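You operate a simulated robot arm through the tools that you are given. There is no shell and no other tool. Be economical: measure what you need, move in short steps, check, and stop when the job is done.

The job below is to be done with a simulated two-armed robot. You get a single attempt, and the scene is never put back.

Task
Set pellets to 300, hulls to 300 and water to 300 ml.
Fine: close the blue air knob first, as the air clamps the dose knobs, and open it again at the end.

Only the result counts: the job must be done as asked and must still hold three seconds after the hand-in. Knocking over, shifting, dropping, spilling or breaking anything else fails it.

Robot
Two 7-joint arms with two-finger parallel grippers on one trunk, on a base that drives. Base frame: it is fixed to the floor where the robot stands at the start and does not move with it; the origin is under the middle of the robot, x ahead of it, y to its left, z up. Lengths are in m, angles in rad, forces in N, time in s.
The left shoulder is at the start at [0.07, 0.177, 1.172], the right one opposite. With the tool pointing down near the work surface each hand reaches from about 0.26 to 0.72 m from the robot's upright axis, wherever it stands, measured 20 degrees to its own side. Places, roughly: black water knob [0.8, 0.5, 1]; blue air knob [0.8, -0.1, 0.9]; blue water knob [0.8, -0.1, 1.4]; hull knob [0.8, 0.5, 1.1]; pellet knob [0.8, 0.5, 1.3]; round black knob [0.8, -0.1, 0.8]; small black knob [0.8, -0.1, 1.2]; yellow switch [0.8, 0, 1.1]. Payload 3.43 kg a hand.
The TCP of each hand is the grasp point between the finger pads, 0.03 m short of the fingertips. In the tool frame z runs along the fingers and y along their closing line. Largest opening 0.094 m; finger width 0.028, thickness 0.01; the body of the gripper, 0.05 by 0.096 m, starts 0.055 m behind the TCP.
Orientation is that of the tool frame in the base frame, as a unit quaternion [x, y, z, w]. With the fingers straight down and closing along the base's y, the tool's x points along the base's -x, its y along +y and its z along -z.

Tools
- The arms move only by the tool servo_tool. It takes "left_deltas", "right_deltas" or both (then of equal length, played together; a hand with none holds still); each is a list of rows, each a list of 3 entries, a list of its own where there are three numbers: the shift along the tool's x, y, z in m, then the turn, a rotation vector about the tool's x, y, z in rad, then the finger opening in m, from 0 to 0.094. In form: [[[tx, ty, tz], [rx, ry, rz], hand], ...]. A call has 1 to 20 rows; each row shifts and turns the commanded pose from where the row before left it, along the tool's axes as they then stand. A row lasts 0.2 s, in which the tool goes at most 0.05 m and 0.15 rad; a call with a longer step from one row to the next is refused whole, and so is a gripper value outside its range. A pose out of reach is approached as far as the arm can. The call stops where the force on the tool passes 40 N (or 10 N more than at its start, if that is more) or the arm is blocked; 0.2 s more then pass. Each finger travels about 0.153 m/s and halts on what it meets, pressing with about 29 N; the grip force reading is that of the motor and also rises with nothing between the fingers. The clock runs only during rows and for 0.2 s after the last one: add rows that do not move to give the fingers time. It gives the time, the measured TCP pose, the force on the tool (base axes), the opening and the grip force at its end, in the units of the frame above (readings bear some noise), with the torque about the TCP (base axes, N m) and any sound that the robot's microphone picked up.
- Cameras (640 x 400 px; columns grow to the right, rows downward): "scene" is now at [0.1247, 0.0527, 1.5021]; the picture's right is [0.56, -0.83, 0.00], its down [-0.36, -0.24, -0.90] and it looks along [0.75, 0.50, -0.44] (base axes); focal length 214 px, centre (320, 200). "left" rides on the left gripper at [0.076, -0.014, -0.103] in its tool frame; the picture's right is [0.18, 0.98, 0.00], its down [-0.75, 0.14, -0.64] and it looks along [-0.63, 0.12, 0.77] (tool axes); focal length 243 px, centre (320, 200). "right" rides on the right gripper at [0.076, 0.014, -0.102] in its tool frame; the picture's right is [-0.18, 0.98, 0.00], its down [-0.75, -0.14, -0.64] and it looks along [-0.63, -0.12, 0.77] (tool axes); focal length 243 px, centre (320, 200). There is no depth. A picture from a camera that has moved, and an enlarged one, comes with that camera's place and axes in the base frame and with its lens.
- get_image(camera): a new picture of that camera. It takes no simulated time.
- move_column(by): slides the trunk up (or, below 0, down) by that many m; the arms and the scene camera ride with it, the base frame stays. It gives what a move gives, with no picture.
- roll_base(legs): drives the robot by 1 to 6 legs, each [ahead, turn to the left] in m and rad, along the robot's own axes; the way and the turn of a leg run together, so that a leg with both is an arc; at most 1.5 m and 3.142 rad a leg. The arms and the cameras ride along, it lands a little off, and it stops where it bumps. It gives what a move gives.
- pan_tilt(pan, tilt): turns the head with the scene camera to pan (to the left, within 1.501 rad either way) and tilt (down, from -0.506 to 1.204), counted from straight ahead of the robot. It gives what a move gives.
- inspect(camera, box): a new picture of the part [left, top, right, bottom] of that camera's present view, enlarged. It takes no simulated time.
- job_done(): hands the job in; it is judged then, once.

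Work in short steps. Places have to be worked out from the pictures, the camera data and where the tool is seen: move nearer, look again, correct. Check each grasp and each placing, and mend what went wrong. You have 120 turns and 92 pictures in all, those below and enlarged ones among them. Open the grippers and draw the arms clear of the work before you hand the job in, unless the task says otherwise; then end with one line.

The tools are called after "Request:" as name(argument=value, ...) on one line, values as JSON. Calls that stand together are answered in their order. servo_tool: Moves the arms, as the interface text tells. Its arguments: {"type":"object","properties":{"left_deltas":{"type":"array","items":{"type":"array"}},"right_deltas":{"type":"array","items":{"type":"array"}}},"required":[]} The other tools are called the same way: move_column (by) slides the trunk up or down; roll_base (legs) drives the base; pan_tilt (pan, tilt) turns the head that bears the scene camera; get_image (camera) takes a picture; inspect (camera, box) takes an enlarged picture of a part of a camera's view; job_done () hands the job in.

At the start:

```text
t: 0.0
left_position: [0.3516, 0.4705, 1.4426]
left_tool_rot: [0.0, 1.0, 0.001, 0.001]
left_contact_force: [0.9, 0.7, -0.4]
left_wrist_torque: [0.0, -0.05, 0.01]
left_grip_width: 0.0939
left_gripper_force: 0.0
right_position: [0.2924, 0.0387, 1.4057]
right_tool_rot: [0.001, 1.0, 0.001, 0.0]
right_contact_force: [-0.7, 0.4, 0.2]
right_wrist_torque: [-0.02, 0.01, 0.02]
right_grip_width: 0.0941
right_gripper_force: 0.1
trunk travel left (down, up): [-0.752, 0.088]
robot x, y, heading: [0.0011, 0.0012, 0.001]
head pan, tilt: [0.59, 0.452]
```

scene: 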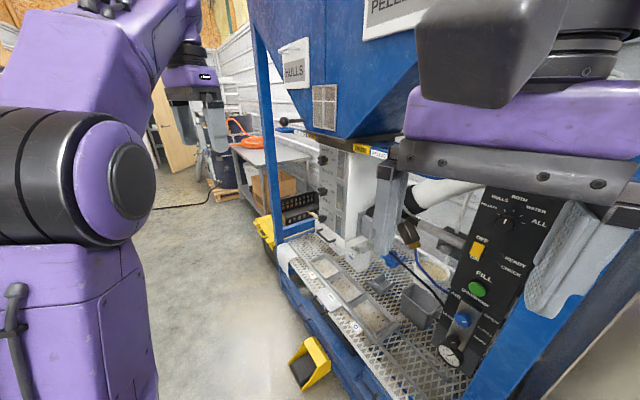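
right: 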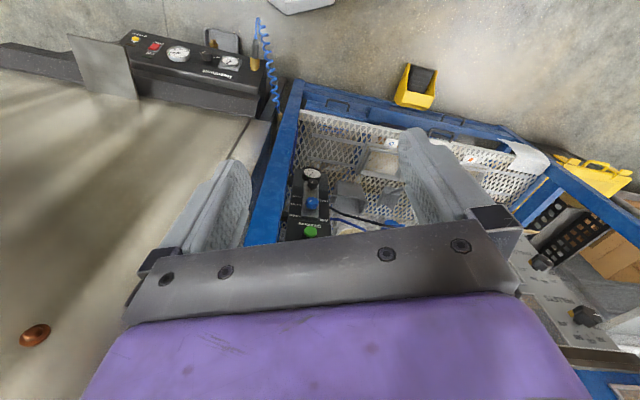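
left: 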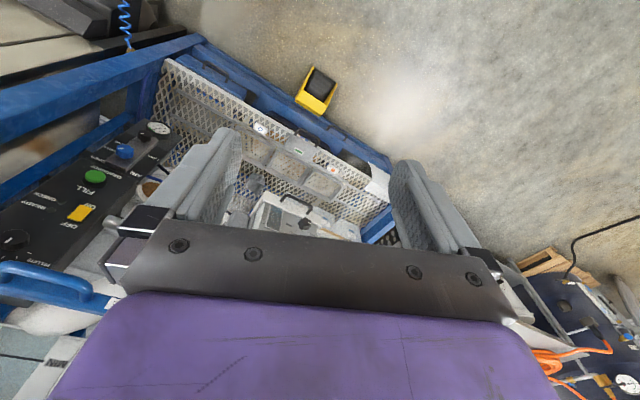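

The scene view shows a control panel on the right and dose knobs in the left cabinet. I'll enlarge both.

Request:
inspect(camera="scene", box=[270, 120, 430, 220])

Request:
inspect(camera="scene", box=[400, 180, 600, 380])

```text
4.00 times, centred on (350, 170) of scene
camera zoom: at [0.1247, 0.0527, 1.5021], right [0.56, -0.83, 0.0], down [-0.36, -0.24, -0.9], along [0.75, 0.5, -0.44], focal length 858 px, centre (200, 320)
```

zoom: 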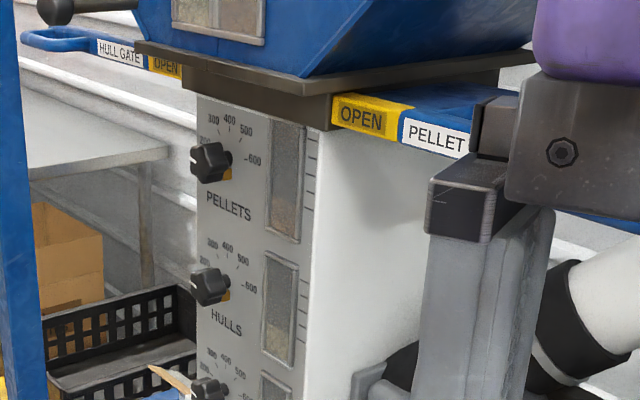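

```text
2.00 times, centred on (500, 280) of scene
camera zoom: at [0.1247, 0.0527, 1.5021], right [0.56, -0.83, 0.0], down [-0.36, -0.24, -0.9], along [0.75, 0.5, -0.44], focal length 429 px, centre (-40, 40)
```

zoom: 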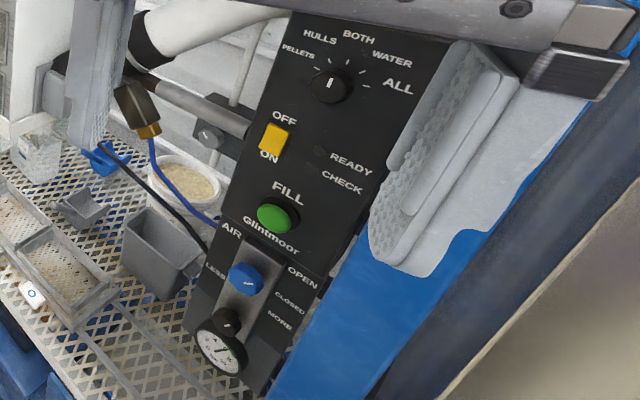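

The left cabinet face and the right panel both face the robot (-x). I'll turn the head to see more of the frame around them.

Request:
pan_tilt(pan=-0.3, tilt=0.3)

Request:
get_image(camera="scene")

```text
t: 1.2
left_position: [0.3509, 0.4697, 1.4429]
left_tool_rot: [0.001, 1.0, 0.001, 0.001]
left_contact_force: [-0.5, 0.0, 0.0]
left_wrist_torque: [-0.02, -0.02, 0.0]
left_grip_width: 0.0939
left_gripper_force: 0.2
right_position: [0.2909, 0.0379, 1.404]
right_tool_rot: [-0.001, 1.0, 0.0, 0.0]
right_contact_force: [0.2, 0.2, 0.0]
right_wrist_torque: [0.0, 0.01, 0.05]
right_grip_width: 0.094
right_gripper_force: 0.1
trunk travel left (down, up): [-0.752, 0.088]
robot x, y, heading: [0.0001, 0.0004, -0.005]
head pan, tilt: [-0.3, 0.3]
```

```text
86 pictures are left
camera scene: at [0.1377, -0.026, 1.5162], right [-0.29, -0.96, 0.0], down [-0.28, 0.09, -0.96], along [0.91, -0.28, -0.3], focal length 214 px, centre (320, 200)
```

scene: 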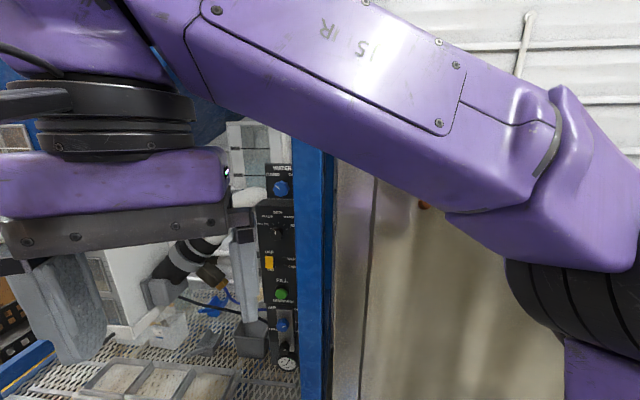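

The right arm blocks the view, so I'll move it right and down, then pitch the fingers forward.

Request:
servo_tool(right_deltas=[[[-0.015, -0.035, 0.025], [0, 0, 0], 0.094], [[-0.015, -0.035, 0.025], [0, 0, 0], 0.094], [[-0.015, -0.035, 0.025], [0, 0, 0], 0.094], [[-0.015, -0.035, 0.025], [0, 0, 0], 0.094], [[-0.015, -0.035, 0.025], [0, 0, 0], 0.094], [[-0.015, -0.035, 0.025], [0, 0, 0], 0.094], [[-0.015, -0.035, 0.025], [0, 0, 0], 0.094], [[-0.015, -0.035, 0.025], [0, 0, 0], 0.094]])

Request:
servo_tool(right_deltas=[[[0, 0, 0], [0, -0.1428, 0], 0.094], [[0, 0, 0], [0, -0.1428, 0], 0.094], [[0, 0, 0], [0, -0.1428, 0], 0.094], [[0, 0, 0], [0, -0.1428, 0], 0.094], [[0, 0, 0], [0, -0.1428, 0], 0.094], [[0, 0, 0], [0, -0.1428, 0], 0.094], [[0, 0, 0], [0, -0.1428, 0], 0.094], [[0, 0, 0], [0, -0.1428, 0], 0.094], [[0, 0, 0], [0, -0.1428, 0], 0.094], [[0, 0, 0], [0, -0.1428, 0], 0.094], [[0, 0, 0], [0, -0.1428, 0], 0.094], [[0, 0, 0], [0, 0, 0], 0.094]])

Request:
get_image(camera="scene")

Request:
get_image(camera="right")

```text
t: 3.0
left_position: [0.3512, 0.4696, 1.4429]
left_tool_rot: [0.001, 1.0, 0.001, 0.0]
left_contact_force: [-0.1, -1.1, -0.1]
left_wrist_torque: [-0.01, -0.01, 0.01]
left_grip_width: 0.094
left_gripper_force: 0.1
right_position: [0.4018, -0.2258, 1.218]
right_tool_rot: [0.0, 1.0, -0.001, 0.0]
right_contact_force: [-0.8, -0.3, 0.6]
right_wrist_torque: [-0.01, 0.0, 0.01]
right_grip_width: 0.0942
right_gripper_force: 0.0
right hand out of reach, approached as far as the arm can: row 8
trunk travel left (down, up): [-0.752, 0.088]
robot x, y, heading: [0.0001, 0.0007, -0.005]
head pan, tilt: [-0.3, 0.3]
```

```text
t: 5.1
left_position: [0.3473, 0.468, 1.4434]
left_tool_rot: [0.004, 1.0, 0.001, 0.002]
left_contact_force: [1.6, -0.9, -1.2]
left_wrist_torque: [-0.01, 0.12, 0.03]
left_grip_width: 0.0939
left_gripper_force: 0.0
right_position: [0.4509, -0.2199, 1.2577]
right_tool_rot: [0.007, 0.804, 0.001, 0.595]
right_contact_force: [-28.5, -2.1, 4.1]
right_wrist_torque: [-0.21, -0.22, -1.79]
right_grip_width: 0.0938
right_gripper_force: 0.1
right hand out of reach, approached as far as the arm can: row 7, 8, 9, 10
trunk travel left (down, up): [-0.752, 0.088]
robot x, y, heading: [0.0019, -0.0019, -0.008]
head pan, tilt: [-0.3, 0.3]
stopped in row 10 (right hand): the force on the tool passed its limit at 54 N (the readings are from after the stop); the commanded pose is now the measured one
```

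```text
85 pictures are left
camera scene: at [0.1307, -0.028, 1.517], right [-0.3, -0.95, 0.0], down [-0.28, 0.09, -0.96], along [0.91, -0.29, -0.29], focal length 214 px, centre (320, 200)
```

scene: 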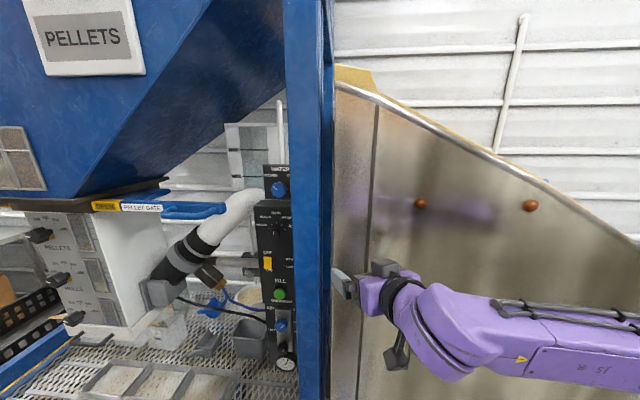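

```text
84 pictures are left
camera right: at [0.331, -0.2031, 1.2154], right [0.06, 0.98, 0.19], down [-0.4, -0.15, 0.91], along [0.92, -0.13, 0.38], focal length 243 px, centre (320, 200)
```

right: 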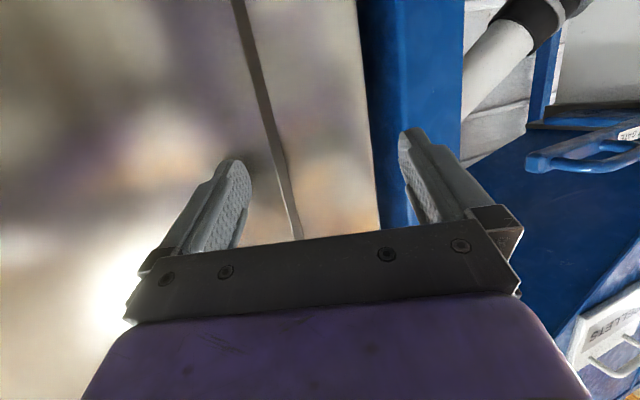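

The right fingertips touched the post or wall near x≈0.48. I'll back the hand away and zoom on the panel.

Request:
servo_tool(right_deltas=[[[0, 0, -0.03], [0, 0, 0], 0.094], [[0, 0, -0.03], [0, 0, 0], 0.094]])

Request:
inspect(camera="scene", box=[210, 160, 330, 380])

Request:
inspect(camera="scene", box=[0, 190, 160, 360])

```text
t: 5.7
left_position: [0.3495, 0.4698, 1.442]
left_tool_rot: [0.001, 1.0, 0.001, 0.002]
left_contact_force: [-0.9, 0.6, 0.4]
left_wrist_torque: [0.01, -0.01, -0.01]
left_grip_width: 0.094
left_gripper_force: 0.0
right_position: [0.4229, -0.2117, 1.2971]
right_tool_rot: [0.005, 0.805, 0.002, 0.594]
right_contact_force: [-0.4, 0.3, 0.3]
right_wrist_torque: [-0.02, 0.0, -0.01]
right_grip_width: 0.094
right_gripper_force: 0.1
right hand out of reach, approached as far as the arm can: row 1, 2
trunk travel left (down, up): [-0.752, 0.088]
robot x, y, heading: [0.0007, -0.0017, -0.005]
head pan, tilt: [-0.3, 0.3]
```

```text
1.82 times, centred on (270, 270) of scene
camera zoom: at [0.1342, -0.0267, 1.5165], right [-0.3, -0.95, 0.0], down [-0.28, 0.09, -0.96], along [0.91, -0.28, -0.29], focal length 390 px, centre (411, 73)
```

zoom: 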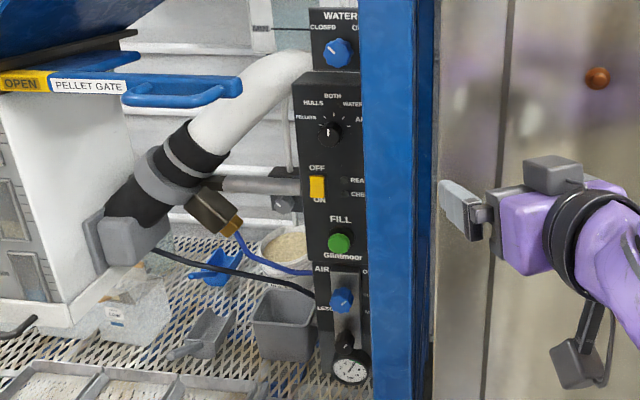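

```text
2.35 times, centred on (80, 275) of scene
camera zoom: at [0.1342, -0.0267, 1.5165], right [-0.3, -0.95, 0.0], down [-0.28, 0.09, -0.96], along [0.91, -0.28, -0.29], focal length 505 px, centre (885, 24)
```

zoom: 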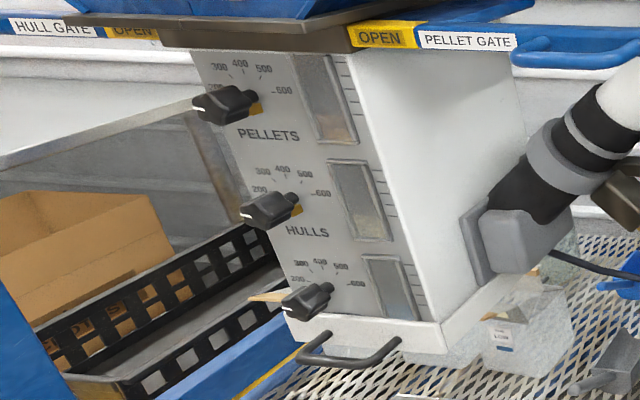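

Now let me view the dose knobs' left surroundings, with the head panned left, to locate the left post by parallax.

Request:
pan_tilt(pan=0.4, tilt=0.35)

Request:
get_image(camera="scene")

Request:
inspect(camera="scene", box=[220, 130, 340, 290])

```text
t: 6.7
left_position: [0.3511, 0.4692, 1.4423]
left_tool_rot: [0.002, 1.0, 0.0, 0.001]
left_contact_force: [0.0, 0.1, -0.6]
left_wrist_torque: [-0.02, 0.01, 0.02]
left_grip_width: 0.0939
left_gripper_force: 0.0
right_position: [0.4259, -0.2129, 1.2969]
right_tool_rot: [0.006, 0.806, 0.001, 0.592]
right_contact_force: [0.2, 0.4, 0.1]
right_wrist_torque: [-0.02, -0.01, 0.01]
right_grip_width: 0.0941
right_gripper_force: 0.1
trunk travel left (down, up): [-0.752, 0.088]
robot x, y, heading: [0.0022, 0.0017, -0.005]
head pan, tilt: [0.4, 0.351]
```

```text
81 pictures are left
camera scene: at [0.1339, 0.037, 1.5115], right [0.39, -0.92, 0.0], down [-0.32, -0.13, -0.94], along [0.87, 0.36, -0.34], focal length 214 px, centre (320, 200)
```

scene: 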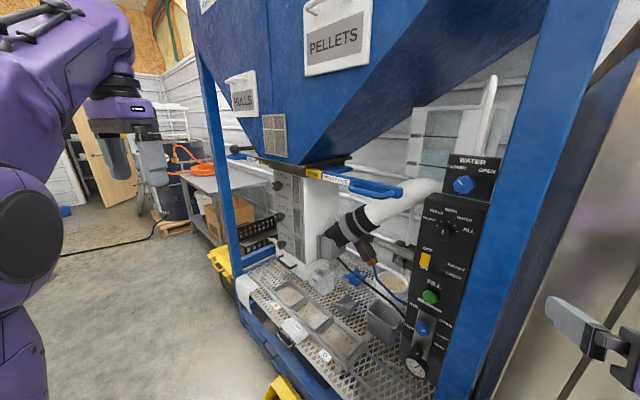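

```text
2.50 times, centred on (280, 210) of scene
camera zoom: at [0.1339, 0.037, 1.5115], right [0.39, -0.92, 0.0], down [-0.32, -0.13, -0.94], along [0.87, 0.36, -0.34], focal length 536 px, centre (420, 175)
```

zoom: 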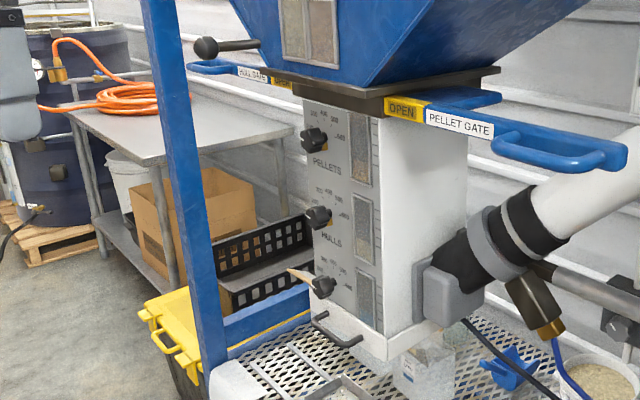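

The posts stand at about x≈0.5, left at y≈0.5 and right at y≈-0.1, so the left arm can reach both knob groups from the middle. I'll bring it down to the middle and pitch it forward.

Request:
servo_tool(left_deltas=[[[-0.01, -0.0243, 0.0343], [0, 0, 0], 0.094], [[-0.01, -0.0243, 0.0343], [0, 0, 0], 0.094], [[-0.01, -0.0243, 0.0343], [0, 0, 0], 0.094], [[-0.01, -0.0243, 0.0343], [0, 0, 0], 0.094], [[-0.01, -0.0243, 0.0343], [0, 0, 0], 0.094], [[-0.01, -0.0243, 0.0343], [0, 0, 0], 0.094], [[-0.01, -0.0243, 0.0343], [0, 0, 0], 0.094]])

Request:
servo_tool(left_deltas=[[[-0.012, 0, 0], [0, -0.1428, 0], 0.094], [[-0.0119, 0, 0.0017], [0, -0.1428, 0], 0.094], [[-0.0115, 0, 0.0034], [0, -0.1428, 0], 0.094], [[-0.0109, 0, 0.005], [0, -0.1428, 0], 0.094], [[-0.0101, 0, 0.0065], [0, -0.1428, 0], 0.094], [[-0.0091, 0, 0.0079], [0, -0.1428, 0], 0.094], [[-0.0079, 0, 0.0091], [0, -0.1428, 0], 0.094], [[-0.0065, 0, 0.0101], [0, -0.1428, 0], 0.094], [[-0.005, 0, 0.0109], [0, -0.1428, 0], 0.094], [[-0.0034, 0, 0.0115], [0, -0.1428, 0], 0.094], [[-0.0017, 0, 0.0119], [0, -0.1428, 0], 0.094]])

Request:
get_image(camera="scene")

Request:
get_image(camera="left")

```text
t: 8.3
left_position: [0.4346, 0.3088, 1.201]
left_tool_rot: [-0.002, 1.0, -0.008, 0.0]
left_contact_force: [0.5, -0.4, 0.1]
left_wrist_torque: [0.05, 0.02, -0.02]
left_grip_width: 0.0942
left_gripper_force: 0.1
left hand out of reach, approached as far as the arm can: row 5, 6
right_position: [0.4259, -0.2129, 1.2949]
right_tool_rot: [0.006, 0.806, 0.002, 0.591]
right_contact_force: [-0.3, -0.5, -0.4]
right_wrist_torque: [-0.01, 0.03, 0.03]
right_grip_width: 0.0937
right_gripper_force: 0.2
trunk travel left (down, up): [-0.752, 0.088]
robot x, y, heading: [0.0003, 0.0007, 0.001]
head pan, tilt: [0.4, 0.351]
```

```text
t: 10.7
left_position: [0.6045, 0.3729, 1.2011]
left_tool_rot: [0.006, 0.735, -0.009, 0.678]
left_contact_force: [-0.5, -0.2, 0.2]
left_wrist_torque: [-0.05, 0.02, -0.06]
left_grip_width: 0.0941
left_gripper_force: 0.1
left hand out of reach, approached as far as the arm can: row 1, 2, 3, 4, 5, 10, 11
right_position: [0.4232, -0.2045, 1.2983]
right_tool_rot: [0.004, 0.805, -0.001, 0.593]
right_contact_force: [0.8, -0.2, 0.4]
right_wrist_torque: [0.01, 0.05, -0.08]
right_grip_width: 0.094
right_gripper_force: 0.0
trunk travel left (down, up): [-0.752, 0.088]
robot x, y, heading: [0.0014, 0.0024, -0.006]
head pan, tilt: [0.4, 0.351]
```

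```text
79 pictures are left
camera scene: at [0.1328, 0.0456, 1.5113], right [0.39, -0.92, 0.01], down [-0.32, -0.14, -0.94], along [0.87, 0.36, -0.35], focal length 214 px, centre (320, 200)
```

scene: 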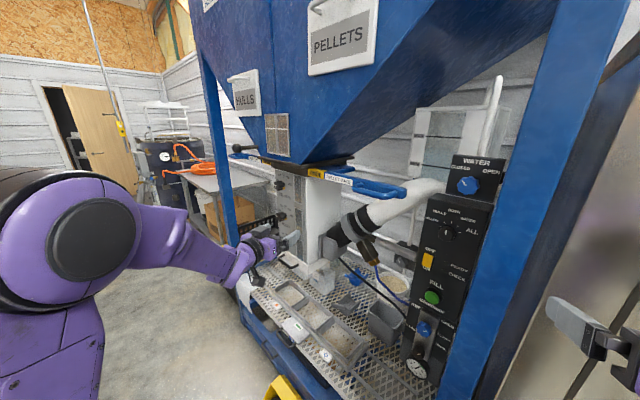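

```text
78 pictures are left
camera left: at [0.4956, 0.3608, 1.1343], right [0.01, 0.98, -0.19], down [-0.57, 0.16, 0.8], along [0.82, 0.1, 0.57], focal length 243 px, centre (320, 200)
```

left: 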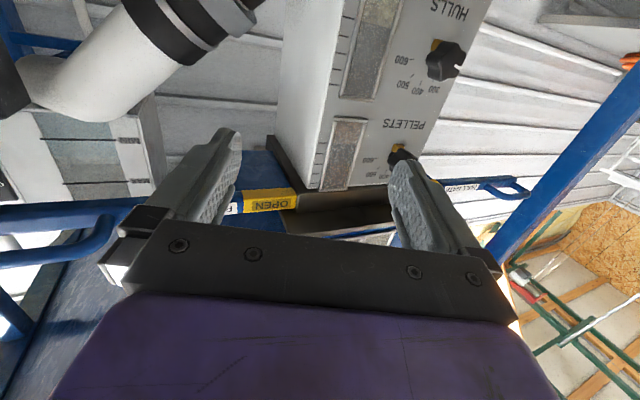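

The left hand is in front of the dose cabinet, and triangulation puts the blue air knob at about [0.755, -0.075, 0.858]. I'll move the left hand over to the panel, yaw it about 20° and look.

Request:
servo_tool(left_deltas=[[[0.026, -0.034, 0], [0, 0, 0], 0.094], [[0.026, -0.034, 0], [0, 0, 0], 0.094], [[0.026, -0.034, 0], [0, 0, 0], 0.094], [[0.026, -0.034, 0], [0, 0, 0], 0.094], [[0.026, -0.034, 0], [0, 0, 0], 0.094], [[0.026, -0.034, 0], [0, 0, 0], 0.094], [[0.026, -0.034, 0], [0, 0, 0], 0.094], [[0.026, -0.034, 0], [0, 0, 0], 0.094], [[0.026, -0.034, 0], [0, -0.08, 0], 0.094], [[0, 0, 0], [0.12, 0, 0], 0.094], [[0, 0, 0], [0.12, 0, 0], 0.094], [[0, 0, 0], [0.12, 0, 0], 0.094]])

Request:
get_image(camera="left")

Request:
get_image(camera="scene")

```text
t: 13.3
left_position: [0.6008, 0.3752, 1.1812]
left_tool_rot: [0.133, 0.696, -0.136, 0.693]
left_contact_force: [-0.5, 1.0, -0.2]
left_wrist_torque: [0.03, -0.03, -0.04]
left_grip_width: 0.0941
left_gripper_force: 0.0
left hand out of reach, approached as far as the arm can: row 1, 2, 3, 4, 5, 6, 7, 8, 9
right_position: [0.4256, -0.2087, 1.2967]
right_tool_rot: [0.004, 0.806, 0.0, 0.592]
right_contact_force: [-0.4, -0.1, 0.2]
right_wrist_torque: [-0.01, 0.03, -0.02]
right_grip_width: 0.0941
right_gripper_force: 0.1
trunk travel left (down, up): [-0.752, 0.088]
robot x, y, heading: [-0.0025, -0.0004, -0.0]
head pan, tilt: [0.4, 0.351]
```

```text
77 pictures are left
camera left: at [0.501, 0.4002, 1.1046], right [0.37, 0.91, -0.19], down [-0.54, 0.37, 0.76], along [0.76, -0.17, 0.63], focal length 243 px, centre (320, 200)
```

left: 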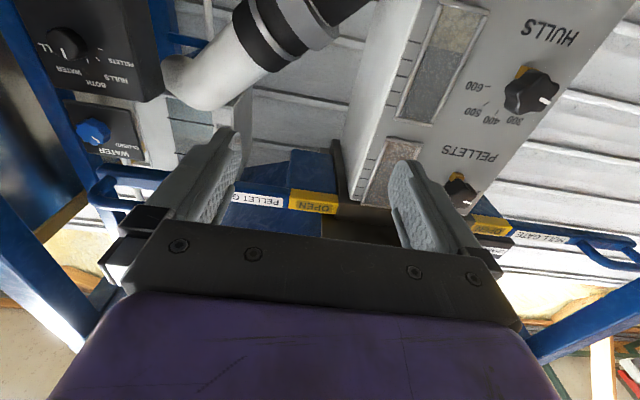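

```text
76 pictures are left
camera scene: at [0.1342, 0.0418, 1.5113], right [0.39, -0.92, 0.0], down [-0.32, -0.14, -0.94], along [0.87, 0.36, -0.35], focal length 214 px, centre (320, 200)
```

scene: 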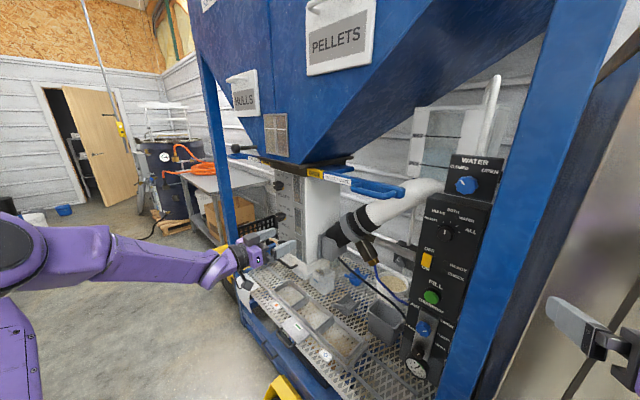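

The arm can't move inward at this close range. Instead I'll back up slightly, turn the robot about 20° right and lower the trunk so the left hand faces the panel.

Request:
roll_base(legs=[[-0.1, 0], [0, -0.35]])

Request:
move_column(by=-0.25)

Request:
get_image(camera="scene")

Request:
get_image(camera="left")

```text
t: 15.6
left_position: [0.5946, 0.1451, 1.1818]
left_tool_rot: [0.251, 0.663, -0.25, 0.66]
left_contact_force: [0.1, 0.4, -0.3]
left_wrist_torque: [0.02, -0.01, 0.01]
left_grip_width: 0.094
left_gripper_force: 0.0
right_position: [0.2284, -0.3444, 1.2954]
right_tool_rot: [0.144, 0.793, -0.1, 0.583]
right_contact_force: [-0.3, -0.3, 0.1]
right_wrist_torque: [0.02, -0.01, -0.02]
right_grip_width: 0.0942
right_gripper_force: 0.1
trunk travel left (down, up): [-0.752, 0.088]
robot x, y, heading: [-0.102, -0.0022, -0.352]
head pan, tilt: [0.4, 0.351]
```

```text
t: 18.1
left_position: [0.5933, 0.1453, 0.9318]
left_tool_rot: [0.252, 0.662, -0.251, 0.659]
left_contact_force: [-0.2, 0.2, -1.0]
left_wrist_torque: [-0.01, 0.0, 0.01]
left_grip_width: 0.0941
left_gripper_force: 0.0
right_position: [0.2281, -0.3439, 1.0459]
right_tool_rot: [0.143, 0.793, -0.099, 0.584]
right_contact_force: [-0.7, 0.3, -0.2]
right_wrist_torque: [0.01, 0.0, 0.0]
right_grip_width: 0.094
right_gripper_force: 0.0
trunk travel left (down, up): [-0.502, 0.338]
robot x, y, heading: [-0.0961, -0.0002, -0.347]
head pan, tilt: [0.4, 0.351]
```

```text
75 pictures are left
camera scene: at [0.0395, -0.0108, 1.2615], right [0.05, -1.0, 0.0], down [-0.34, -0.02, -0.94], along [0.94, 0.05, -0.34], focal length 214 px, centre (320, 200)
```

scene: 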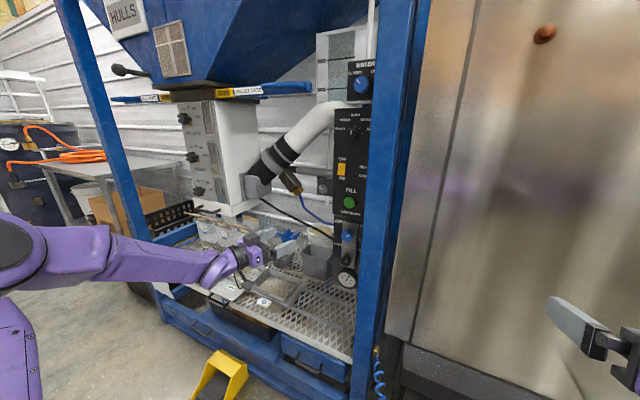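

```text
74 pictures are left
camera left: at [0.507, 0.2036, 0.8563], right [0.65, 0.73, -0.18], down [-0.38, 0.53, 0.76], along [0.65, -0.42, 0.63], focal length 243 px, centre (320, 200)
```

left: 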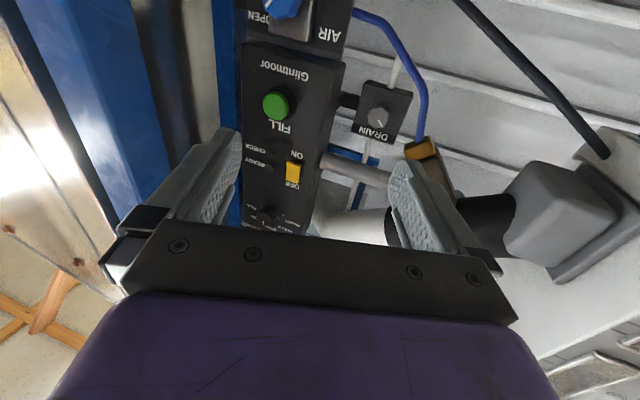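

The panel is visible now; I'll zoom on the air knob from the head and in the hand view.

Request:
inspect(camera="scene", box=[310, 190, 390, 300])

Request:
inspect(camera="scene", box=[150, 90, 250, 220])

```text
3.64 times, centred on (350, 245) of scene
camera zoom: at [0.0395, -0.0108, 1.2615], right [0.05, -1.0, 0.0], down [-0.34, -0.02, -0.94], along [0.94, 0.05, -0.34], focal length 780 px, centre (211, 36)
```

zoom: 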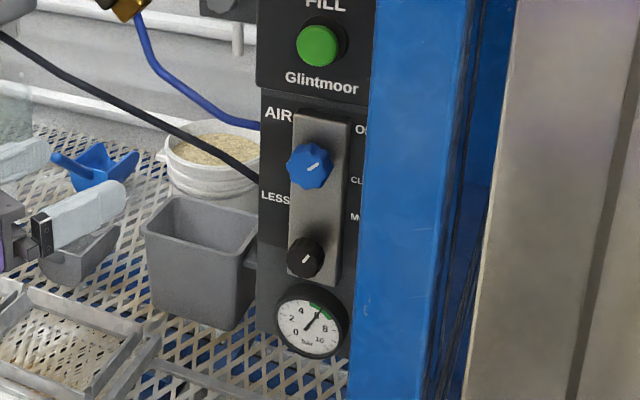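

```text
3.08 times, centred on (200, 155) of scene
camera zoom: at [0.0395, -0.0108, 1.2615], right [0.05, -1.0, 0.0], down [-0.34, -0.02, -0.94], along [0.94, 0.05, -0.34], focal length 660 px, centre (689, 338)
```

zoom: 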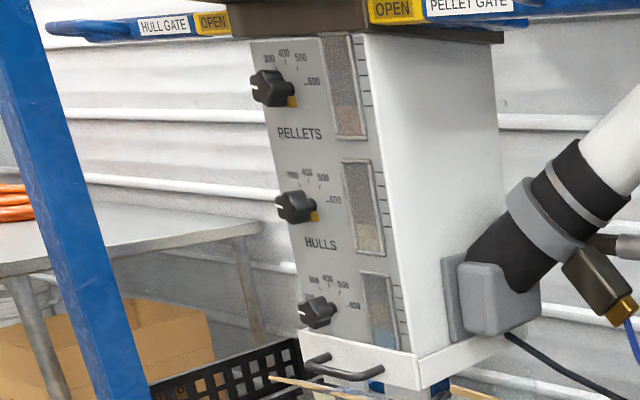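

The panel faces slightly left, with its normal yawed about 20-25°. The blue knob's pointer is toward OPEN at upper right, with CLOSED at lower right. I'll bring the hand square to the panel and low, for a close look.

Request:
servo_tool(left_deltas=[[[0.028, -0.0197, 0.023], [0, 0, 0], 0.094], [[0.028, -0.0197, 0.023], [0, 0, 0], 0.094], [[0.028, -0.0197, 0.023], [0, 0, 0], 0.094], [[0.028, -0.0197, 0.023], [0, 0, 0], 0.094], [[0.028, -0.0197, 0.023], [0, 0, 0], 0.094], [[0, 0, 0], [-0.15, 0, 0], 0.094], [[0, 0, 0], [-0.15, 0, 0], 0.094]])

Request:
get_image(camera="left")

Request:
get_image(camera="scene")

```text
t: 19.7
left_position: [0.6132, -0.0033, 0.7901]
left_tool_rot: [0.219, 0.674, -0.218, 0.671]
left_contact_force: [0.3, 0.6, -0.3]
left_wrist_torque: [-0.03, 0.0, -0.02]
left_grip_width: 0.094
left_gripper_force: 0.0
left hand out of reach, approached as far as the arm can: row 6, 7
right_position: [0.229, -0.3439, 1.0458]
right_tool_rot: [0.144, 0.793, -0.101, 0.584]
right_contact_force: [-0.2, -0.1, 0.5]
right_wrist_torque: [0.02, 0.01, 0.02]
right_grip_width: 0.094
right_gripper_force: 0.0
trunk travel left (down, up): [-0.502, 0.338]
robot x, y, heading: [-0.101, -0.0007, -0.348]
head pan, tilt: [0.4, 0.351]
```

```text
71 pictures are left
camera left: at [0.5227, 0.0455, 0.7139], right [0.58, 0.8, -0.18], down [-0.43, 0.49, 0.76], along [0.69, -0.36, 0.63], focal length 243 px, centre (320, 200)
```

left: 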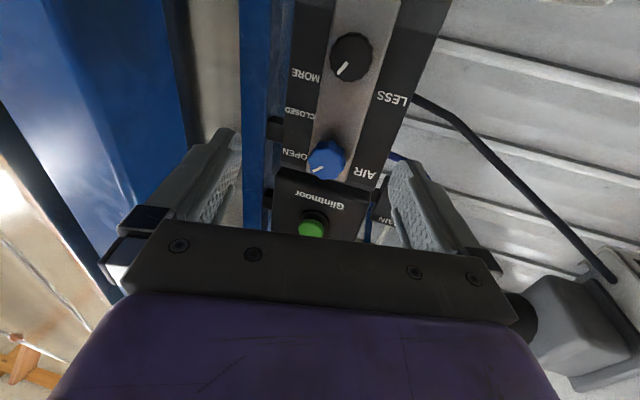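

```text
70 pictures are left
camera scene: at [0.0401, -0.0107, 1.2614], right [0.05, -1.0, 0.0], down [-0.34, -0.02, -0.94], along [0.94, 0.05, -0.34], focal length 214 px, centre (320, 200)
```

scene: 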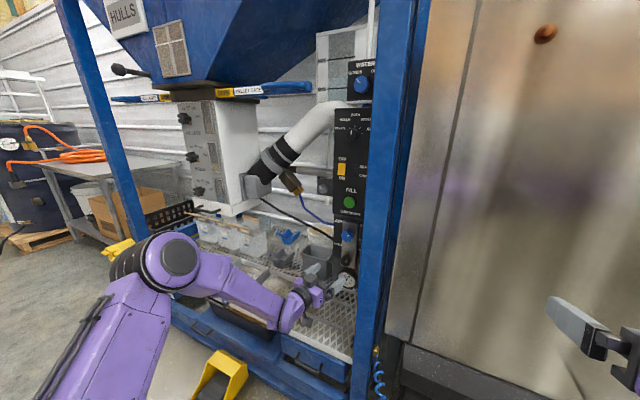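

The hand sees the air section upside down. I'll enlarge it to read the pointer and labels.

Request:
inspect(camera="left", box=[240, 20, 440, 240])

```text
1.82 times, centred on (340, 130) of left
camera zoom: at [0.5227, 0.0455, 0.7139], right [0.58, 0.8, -0.18], down [-0.43, 0.49, 0.76], along [0.69, -0.36, 0.63], focal length 441 px, centre (284, 327)
```

zoom: 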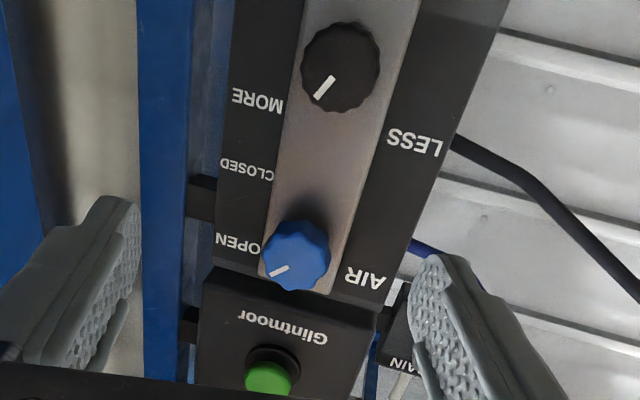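

The pointer is at OPEN (upper right), so closing is clockwise. Triangulation puts the knob's front at about [0.753, -0.077, 0.863]. I'll align the hand 0.10 m off it and try to square up the yaw.

Request:
servo_tool(left_deltas=[[[-0.0243, 0.0075, 0.0188], [0, 0, 0], 0.094], [[-0.0243, 0.0075, 0.0188], [0, 0, 0], 0.094], [[-0.0243, 0.0075, 0.0188], [0, 0, 0], 0.094], [[0, 0, 0], [-0.12, 0, 0], 0.094], [[0, 0, 0], [-0.1, 0, 0], 0.094]])

Request:
get_image(camera="left")

```text
t: 20.9
left_position: [0.6745, -0.0179, 0.8639]
left_tool_rot: [0.202, 0.679, -0.201, 0.676]
left_contact_force: [0.0, 1.2, -0.9]
left_wrist_torque: [0.03, -0.01, 0.0]
left_grip_width: 0.0941
left_gripper_force: 0.1
left hand out of reach, approached as far as the arm can: row 4, 5
right_position: [0.2295, -0.3452, 1.0463]
right_tool_rot: [0.146, 0.793, -0.102, 0.583]
right_contact_force: [0.7, -0.3, -0.2]
right_wrist_torque: [0.0, 0.04, 0.0]
right_grip_width: 0.0939
right_gripper_force: 0.0
trunk travel left (down, up): [-0.502, 0.338]
robot x, y, heading: [-0.0971, -0.0003, -0.354]
head pan, tilt: [0.4, 0.351]
```

```text
68 pictures are left
camera left: at [0.5796, 0.0271, 0.7876], right [0.54, 0.82, -0.18], down [-0.46, 0.47, 0.76], along [0.71, -0.32, 0.63], focal length 243 px, centre (320, 200)
```

left: 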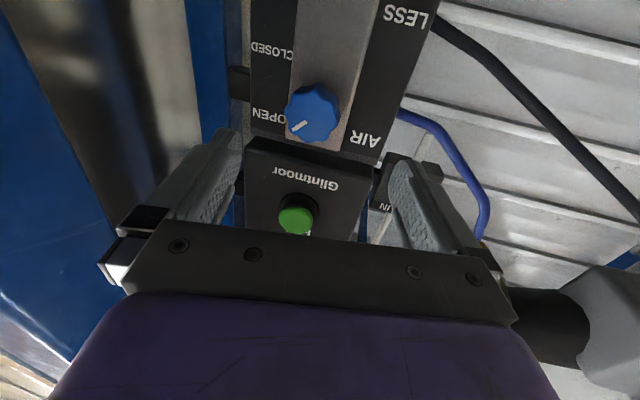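

The knob lies along the tool axis, about 0.105 m ahead and 5 mm to the side. I'll advance in small rows and check.

Request:
servo_tool(left_deltas=[[[0, -0.0025, 0.025], [0, 0, 0], 0.094], [[0, -0.0025, 0.025], [0, 0, 0], 0.094], [[0, 0, 0.02], [0, 0, 0], 0.094]])

Request:
get_image(camera="left")

```text
t: 21.7
left_position: [0.7314, -0.0583, 0.8617]
left_tool_rot: [0.201, 0.679, -0.201, 0.677]
left_contact_force: [0.2, -1.1, 0.6]
left_wrist_torque: [0.03, -0.02, 0.01]
left_grip_width: 0.0941
left_gripper_force: 0.1
right_position: [0.2295, -0.345, 1.0455]
right_tool_rot: [0.144, 0.793, -0.1, 0.583]
right_contact_force: [0.7, -1.8, -0.6]
right_wrist_torque: [0.03, -0.01, -0.04]
right_grip_width: 0.0941
right_gripper_force: 0.0
trunk travel left (down, up): [-0.502, 0.338]
robot x, y, heading: [-0.0966, 0.0012, -0.347]
head pan, tilt: [0.4, 0.351]
```

```text
67 pictures are left
camera left: at [0.6366, -0.0147, 0.7868], right [0.53, 0.82, -0.18], down [-0.46, 0.47, 0.76], along [0.71, -0.32, 0.63], focal length 243 px, centre (320, 200)
```

left: 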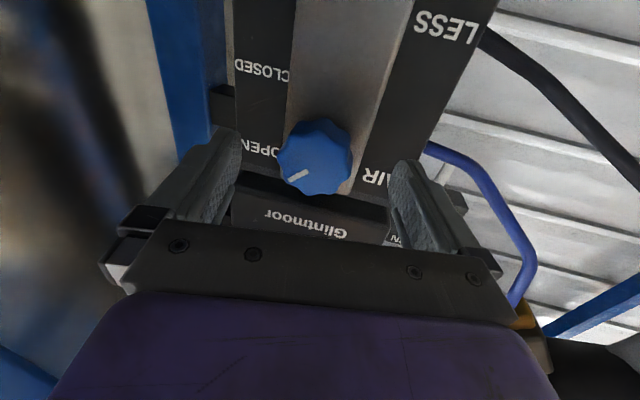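

The knob is centred with its front about 3 cm ahead of the TCP. I'll square the yaw a little and move in.

Request:
servo_tool(left_deltas=[[[0, 0, 0], [-0.12, 0, 0], 0.094], [[0, -0.004, 0.012], [0, 0, 0], 0.094], [[0, 0, 0.012], [0, 0, 0], 0.094]])

Request:
get_image(camera="left")

```text
t: 22.5
left_position: [0.7602, -0.0672, 0.8635]
left_tool_rot: [0.184, 0.686, -0.184, 0.68]
left_contact_force: [1.1, 0.4, 0.6]
left_wrist_torque: [0.01, 0.01, -0.01]
left_grip_width: 0.0942
left_gripper_force: 0.1
left hand out of reach, approached as far as the arm can: row 1
right_position: [0.2292, -0.3441, 1.0468]
right_tool_rot: [0.144, 0.793, -0.1, 0.583]
right_contact_force: [0.7, 0.4, -1.0]
right_wrist_torque: [-0.01, -0.05, -0.01]
right_grip_width: 0.0939
right_gripper_force: 0.0
trunk travel left (down, up): [-0.502, 0.338]
robot x, y, heading: [-0.0996, 0.0009, -0.35]
head pan, tilt: [0.4, 0.351]
```

```text
66 pictures are left
camera left: at [0.6639, -0.0265, 0.7883], right [0.49, 0.85, -0.19], down [-0.48, 0.44, 0.76], along [0.73, -0.28, 0.63], focal length 243 px, centre (320, 200)
```

left: 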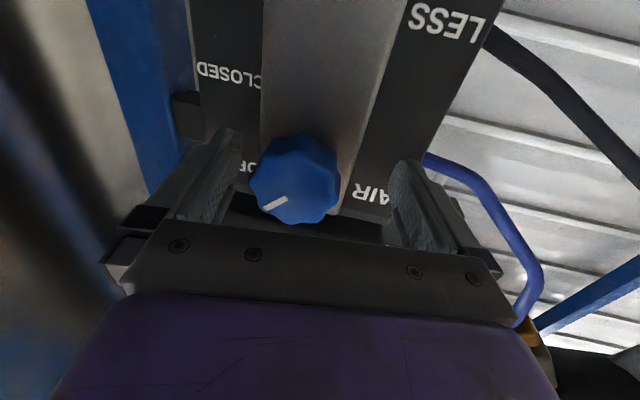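

The knob's front is level with the TCP but sits 14 mm off to the side. I'll shift sideways and close the fingers.

Request:
servo_tool(left_deltas=[[[0, -0.014, 0.002], [0, 0, 0], 0.094], [[0, 0, 0], [0, 0, 0], 0.03], [[0, 0, 0], [0, 0, 0], 0.03], [[0, 0, 0], [0, 0, 0], 0.03]])

Request:
get_image(camera="left")

```text
t: 23.5
left_position: [0.7558, -0.0792, 0.8625]
left_tool_rot: [0.184, 0.685, -0.185, 0.681]
left_contact_force: [7.7, 3.7, 0.7]
left_wrist_torque: [-0.21, -0.54, 1.11]
left_grip_width: 0.0487
left_gripper_force: 45.2
right_position: [0.2314, -0.3438, 1.0461]
right_tool_rot: [0.144, 0.793, -0.101, 0.584]
right_contact_force: [-0.5, 0.0, 1.0]
right_wrist_torque: [0.02, 0.02, -0.04]
right_grip_width: 0.0939
right_gripper_force: 0.1
trunk travel left (down, up): [-0.502, 0.338]
robot x, y, heading: [-0.0995, 0.0014, -0.347]
head pan, tilt: [0.4, 0.351]
```

```text
65 pictures are left
camera left: at [0.6601, -0.0388, 0.7876], right [0.49, 0.85, -0.19], down [-0.48, 0.45, 0.76], along [0.73, -0.28, 0.63], focal length 243 px, centre (320, 200)
```

left: 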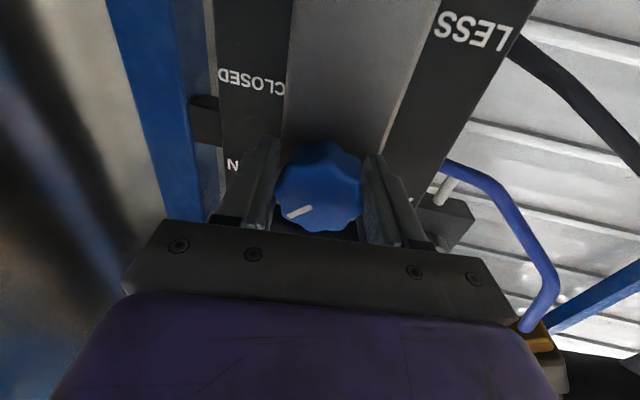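

The knob is gripped at a 49 mm width. I'll roll clockwise (+z) by about 0.6 rad.

Request:
servo_tool(left_deltas=[[[0, 0, 0], [0, 0, 0.12], 0.03], [[0, 0, 0], [0, 0, 0.12], 0.03], [[0, 0, 0], [0, 0, 0.12], 0.03], [[0, 0, 0], [0, 0, 0.12], 0.03], [[0, 0, 0], [0, 0, 0.12], 0.03]])

Request:
get_image(camera="left")

```text
t: 24.2
left_position: [0.758, -0.0793, 0.8627]
left_tool_rot: [0.274, 0.657, -0.101, 0.695]
left_contact_force: [-13.3, 0.8, 4.5]
left_wrist_torque: [0.01, 0.01, 0.28]
left_grip_width: 0.0488
left_gripper_force: 16.6
left hand out of reach, approached as far as the arm can: row 1, 2, 3
right_position: [0.2262, -0.3437, 1.0471]
right_tool_rot: [0.144, 0.792, -0.1, 0.585]
right_contact_force: [0.2, 0.6, -0.1]
right_wrist_torque: [-0.01, 0.01, -0.01]
right_grip_width: 0.0941
right_gripper_force: 0.1
trunk travel left (down, up): [-0.502, 0.338]
robot x, y, heading: [-0.0954, 0.0008, -0.349]
head pan, tilt: [0.4, 0.351]
stopped in row 3 (left hand): the force on the tool passed its limit at 49 N (the readings are from after the stop); the commanded pose is now the measured one
```

```text
64 pictures are left
camera left: at [0.6734, -0.022, 0.7863], right [0.52, 0.85, 0.07], down [-0.57, 0.28, 0.77], along [0.64, -0.44, 0.63], focal length 243 px, centre (320, 200)
```

left: 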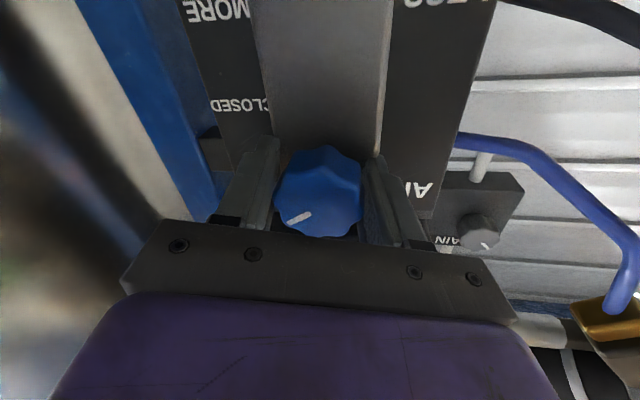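

The roll stopped at an arm limit after about 0.25 rad, though the knob did follow. I'll release, back off and roll the other way to get room for ratcheting.

Request:
servo_tool(left_deltas=[[[0, 0, 0], [0, 0, 0], 0.094], [[0, 0, 0], [0, 0, 0], 0.094], [[0, 0, -0.025], [0, 0, 0], 0.094], [[0, 0, -0.025], [0, 0, 0], 0.094], [[0, 0, 0], [0, 0, -0.14], 0.094], [[0, 0, 0], [0, 0, -0.14], 0.094], [[0, 0, 0], [0, 0, -0.14], 0.094], [[0, 0, 0], [0, 0, -0.14], 0.094], [[0, 0, 0], [0, 0, -0.14], 0.094], [[0, 0, 0], [0, 0, -0.14], 0.094]])

Request:
get_image(camera="left")

Request:
get_image(camera="scene")

```text
t: 26.4
left_position: [0.7361, -0.0446, 0.8638]
left_tool_rot: [-0.018, 0.713, -0.376, 0.591]
left_contact_force: [-0.2, -0.1, -0.3]
left_wrist_torque: [0.02, 0.01, 0.0]
left_grip_width: 0.094
left_gripper_force: 0.0
left hand out of reach, approached as far as the arm can: row 3, 4
right_position: [0.229, -0.3439, 1.0463]
right_tool_rot: [0.144, 0.792, -0.101, 0.584]
right_contact_force: [-0.8, 0.2, 0.3]
right_wrist_torque: [0.02, -0.02, 0.03]
right_grip_width: 0.094
right_gripper_force: 0.0
trunk travel left (down, up): [-0.502, 0.338]
robot x, y, heading: [-0.0981, 0.0001, -0.35]
head pan, tilt: [0.4, 0.351]
```

```text
63 pictures are left
camera left: at [0.6195, -0.0368, 0.81], right [0.36, 0.62, -0.7], down [-0.27, 0.79, 0.56], along [0.9, -0.01, 0.45], focal length 243 px, centre (320, 200)
```

left: 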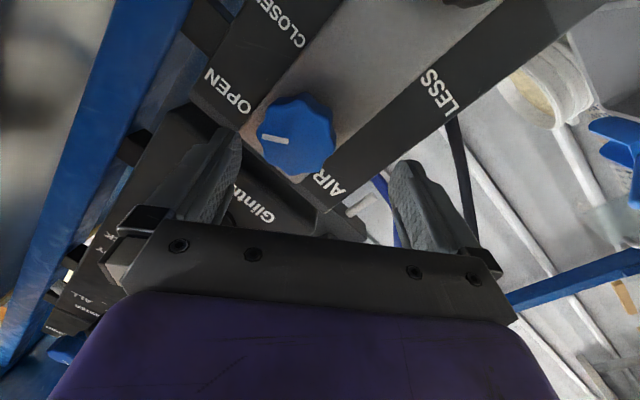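

```text
62 pictures are left
camera scene: at [0.0389, -0.0107, 1.2615], right [0.05, -1.0, 0.0], down [-0.34, -0.02, -0.94], along [0.94, 0.05, -0.34], focal length 214 px, centre (320, 200)
```

scene: 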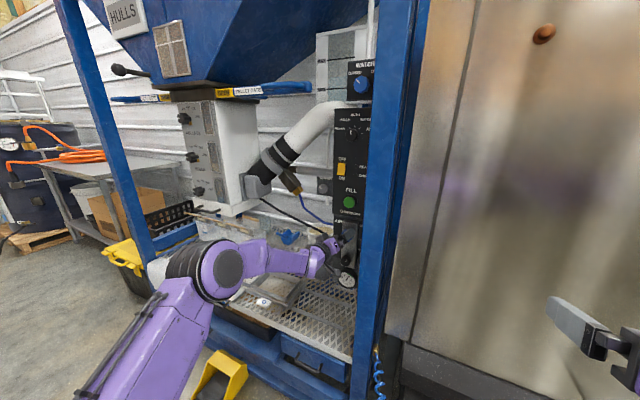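

Rolling the other way works. I'll centre on the knob, roll a bit more and look again.

Request:
servo_tool(left_deltas=[[[0, -0.0165, 0.0], [0, 0, -0.12], 0.094], [[0, 0, 0], [0, 0, -0.12], 0.094], [[0, 0, 0.022], [0, 0, 0], 0.094]])

Request:
get_image(camera="left")

```text
t: 27.2
left_position: [0.7482, -0.0684, 0.8729]
left_tool_rot: [-0.102, 0.706, -0.444, 0.542]
left_contact_force: [-0.5, 0.2, 0.2]
left_wrist_torque: [0.02, 0.01, 0.01]
left_grip_width: 0.094
left_gripper_force: 0.0
right_position: [0.2284, -0.3447, 1.0455]
right_tool_rot: [0.145, 0.793, -0.101, 0.583]
right_contact_force: [0.6, -0.5, -0.3]
right_wrist_torque: [0.02, 0.04, -0.02]
right_grip_width: 0.094
right_gripper_force: 0.1
trunk travel left (down, up): [-0.502, 0.338]
robot x, y, heading: [-0.0973, 0.0012, -0.347]
head pan, tilt: [0.4, 0.351]
```

```text
61 pictures are left
camera left: at [0.6252, -0.0708, 0.8339], right [0.26, 0.46, -0.85], down [-0.21, 0.89, 0.42], along [0.94, 0.07, 0.33], focal length 243 px, centre (320, 200)
```

left: 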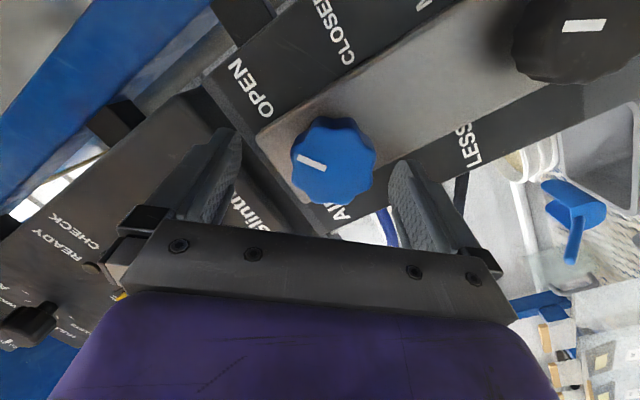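

The knob is now about 28 mm ahead and 8 mm to the side. I'll centre, advance and grip.

Request:
servo_tool(left_deltas=[[[0, 0.008, 0.01], [0, 0, 0], 0.094], [[0, 0, 0.013], [0, 0, 0], 0.094], [[0, 0, 0], [0, 0, 0], 0.03], [[0, 0, 0], [0, 0, 0], 0.03], [[0, 0, 0], [0, 0, 0], 0.03]])

Request:
get_image(camera="left")

```text
t: 28.4
left_position: [0.7676, -0.0726, 0.8701]
left_tool_rot: [-0.101, 0.703, -0.446, 0.544]
left_contact_force: [-9.3, 11.1, 10.1]
left_wrist_torque: [0.33, 0.89, 0.1]
left_grip_width: 0.0512
left_gripper_force: 44.8
right_position: [0.2261, -0.3409, 1.0489]
right_tool_rot: [0.143, 0.792, -0.101, 0.585]
right_contact_force: [0.2, 0.1, 0.5]
right_wrist_torque: [-0.03, 0.01, 0.01]
right_grip_width: 0.0944
right_gripper_force: 0.1
trunk travel left (down, up): [-0.502, 0.338]
robot x, y, heading: [-0.1023, 0.0043, -0.351]
head pan, tilt: [0.4, 0.351]
```

```text
60 pictures are left
camera left: at [0.6463, -0.0767, 0.8313], right [0.27, 0.46, -0.85], down [-0.21, 0.89, 0.41], along [0.94, 0.07, 0.33], focal length 243 px, centre (320, 200)
```

left: 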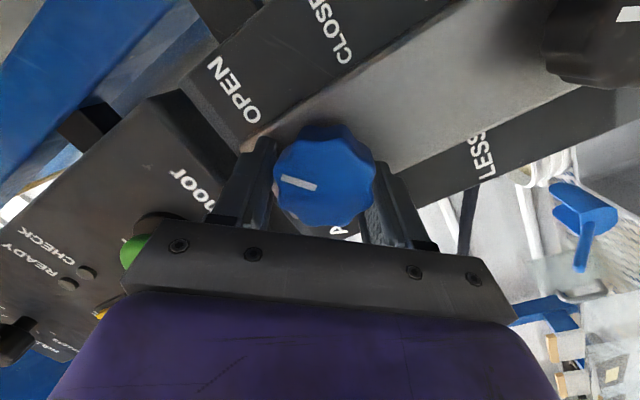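

Gripped. Now I'll roll clockwise about 0.9 rad in small rows.

Request:
servo_tool(left_deltas=[[[0, 0, 0], [0, 0, 0.1], 0.03], [[0, 0, 0], [0, 0, 0.1], 0.03], [[0, 0, 0], [0, 0, 0.1], 0.03], [[0, 0, 0], [0, 0, 0.1], 0.03], [[0, 0, 0], [0, 0, 0.1], 0.03], [[0, 0, 0], [0, 0, 0.1], 0.03], [[0, 0, 0], [0, 0, 0.1], 0.03], [[0, 0, 0], [0, 0, 0.1], 0.03], [[0, 0, 0], [0, 0, 0.1], 0.03]])

Request:
get_image(camera="left")

```text
t: 30.0
left_position: [0.7645, -0.0802, 0.8719]
left_tool_rot: [0.143, 0.695, -0.242, 0.661]
left_contact_force: [-22.9, -8.0, 7.6]
left_wrist_torque: [-0.1, 0.22, 0.62]
left_grip_width: 0.0522
left_gripper_force: 44.7
right_position: [0.2224, -0.344, 1.0487]
right_tool_rot: [0.144, 0.792, -0.1, 0.585]
right_contact_force: [-0.1, 0.5, -0.3]
right_wrist_torque: [0.03, 0.04, -0.05]
right_grip_width: 0.094
right_gripper_force: 0.0
trunk travel left (down, up): [-0.502, 0.338]
robot x, y, heading: [-0.099, -0.001, -0.355]
head pan, tilt: [0.4, 0.351]
stopped in row 7 (left hand): the force on the tool passed its limit at 43 N (the readings are from after the stop); the commanded pose is now the measured one
```

```text
59 pictures are left
camera left: at [0.663, -0.0484, 0.7996], right [0.49, 0.81, -0.33], down [-0.41, 0.55, 0.73], along [0.77, -0.23, 0.6], focal length 243 px, centre (320, 200)
```

left: 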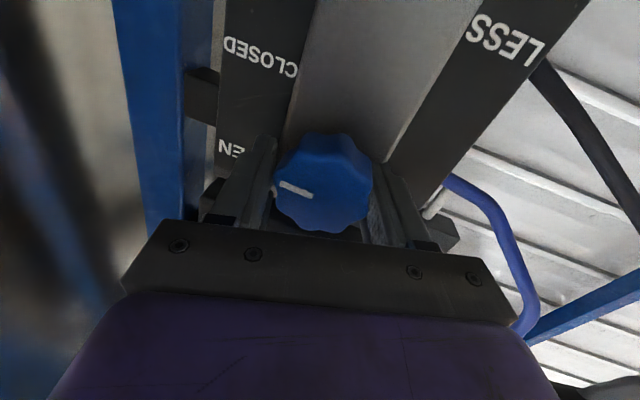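

The knob turned about 0.67 rad and its pointer is now horizontal, halfway to CLOSED. I'll release, roll back and ratchet again.

Request:
servo_tool(left_deltas=[[[0, 0, 0], [0, 0, 0], 0.094], [[0, 0, 0], [0, 0, 0], 0.094], [[0, 0, -0.025], [0, 0, 0], 0.094], [[0, 0, 0], [0, 0, -0.14], 0.094], [[0, 0, 0], [0, 0, -0.14], 0.094], [[0, 0, 0], [0, 0, -0.14], 0.094], [[0, 0, 0], [0, 0, -0.14], 0.094], [[0, 0, 0], [0, 0, -0.14], 0.094], [[0, 0, 0], [0, 0, 0], 0.094]])

Request:
get_image(camera="left")

```text
t: 30.3
left_position: [0.7576, -0.0896, 0.8728]
left_tool_rot: [0.151, 0.693, -0.244, 0.661]
left_contact_force: [-44.6, -8.9, 2.5]
left_wrist_torque: [0.12, -0.42, 0.68]
left_grip_width: 0.0765
left_gripper_force: 0.0
right_position: [0.219, -0.3459, 1.0486]
right_tool_rot: [0.145, 0.79, -0.1, 0.588]
right_contact_force: [-0.5, -0.3, 1.0]
right_wrist_torque: [0.0, 0.01, -0.01]
right_grip_width: 0.0939
right_gripper_force: 0.1
trunk travel left (down, up): [-0.502, 0.338]
robot x, y, heading: [-0.1034, 0.0013, -0.36]
head pan, tilt: [0.4, 0.351]
stopped in row 1 (left hand): the force on the tool passed its limit at 48 N (the readings are from after the stop); the commanded pose is now the measured one
```

```text
58 pictures are left
camera left: at [0.6577, -0.0555, 0.8003], right [0.51, 0.8, -0.32], down [-0.41, 0.55, 0.73], along [0.76, -0.24, 0.6], focal length 243 px, centre (320, 200)
```

left: 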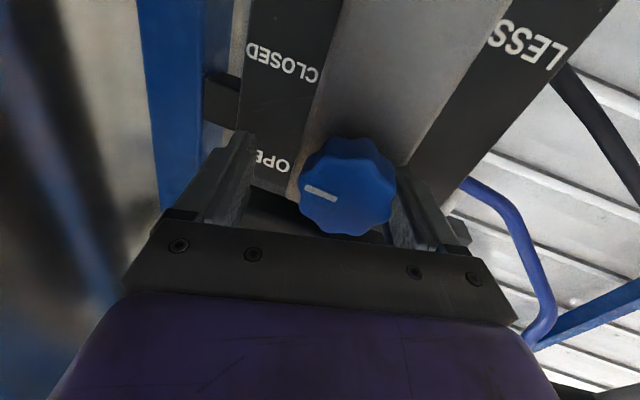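

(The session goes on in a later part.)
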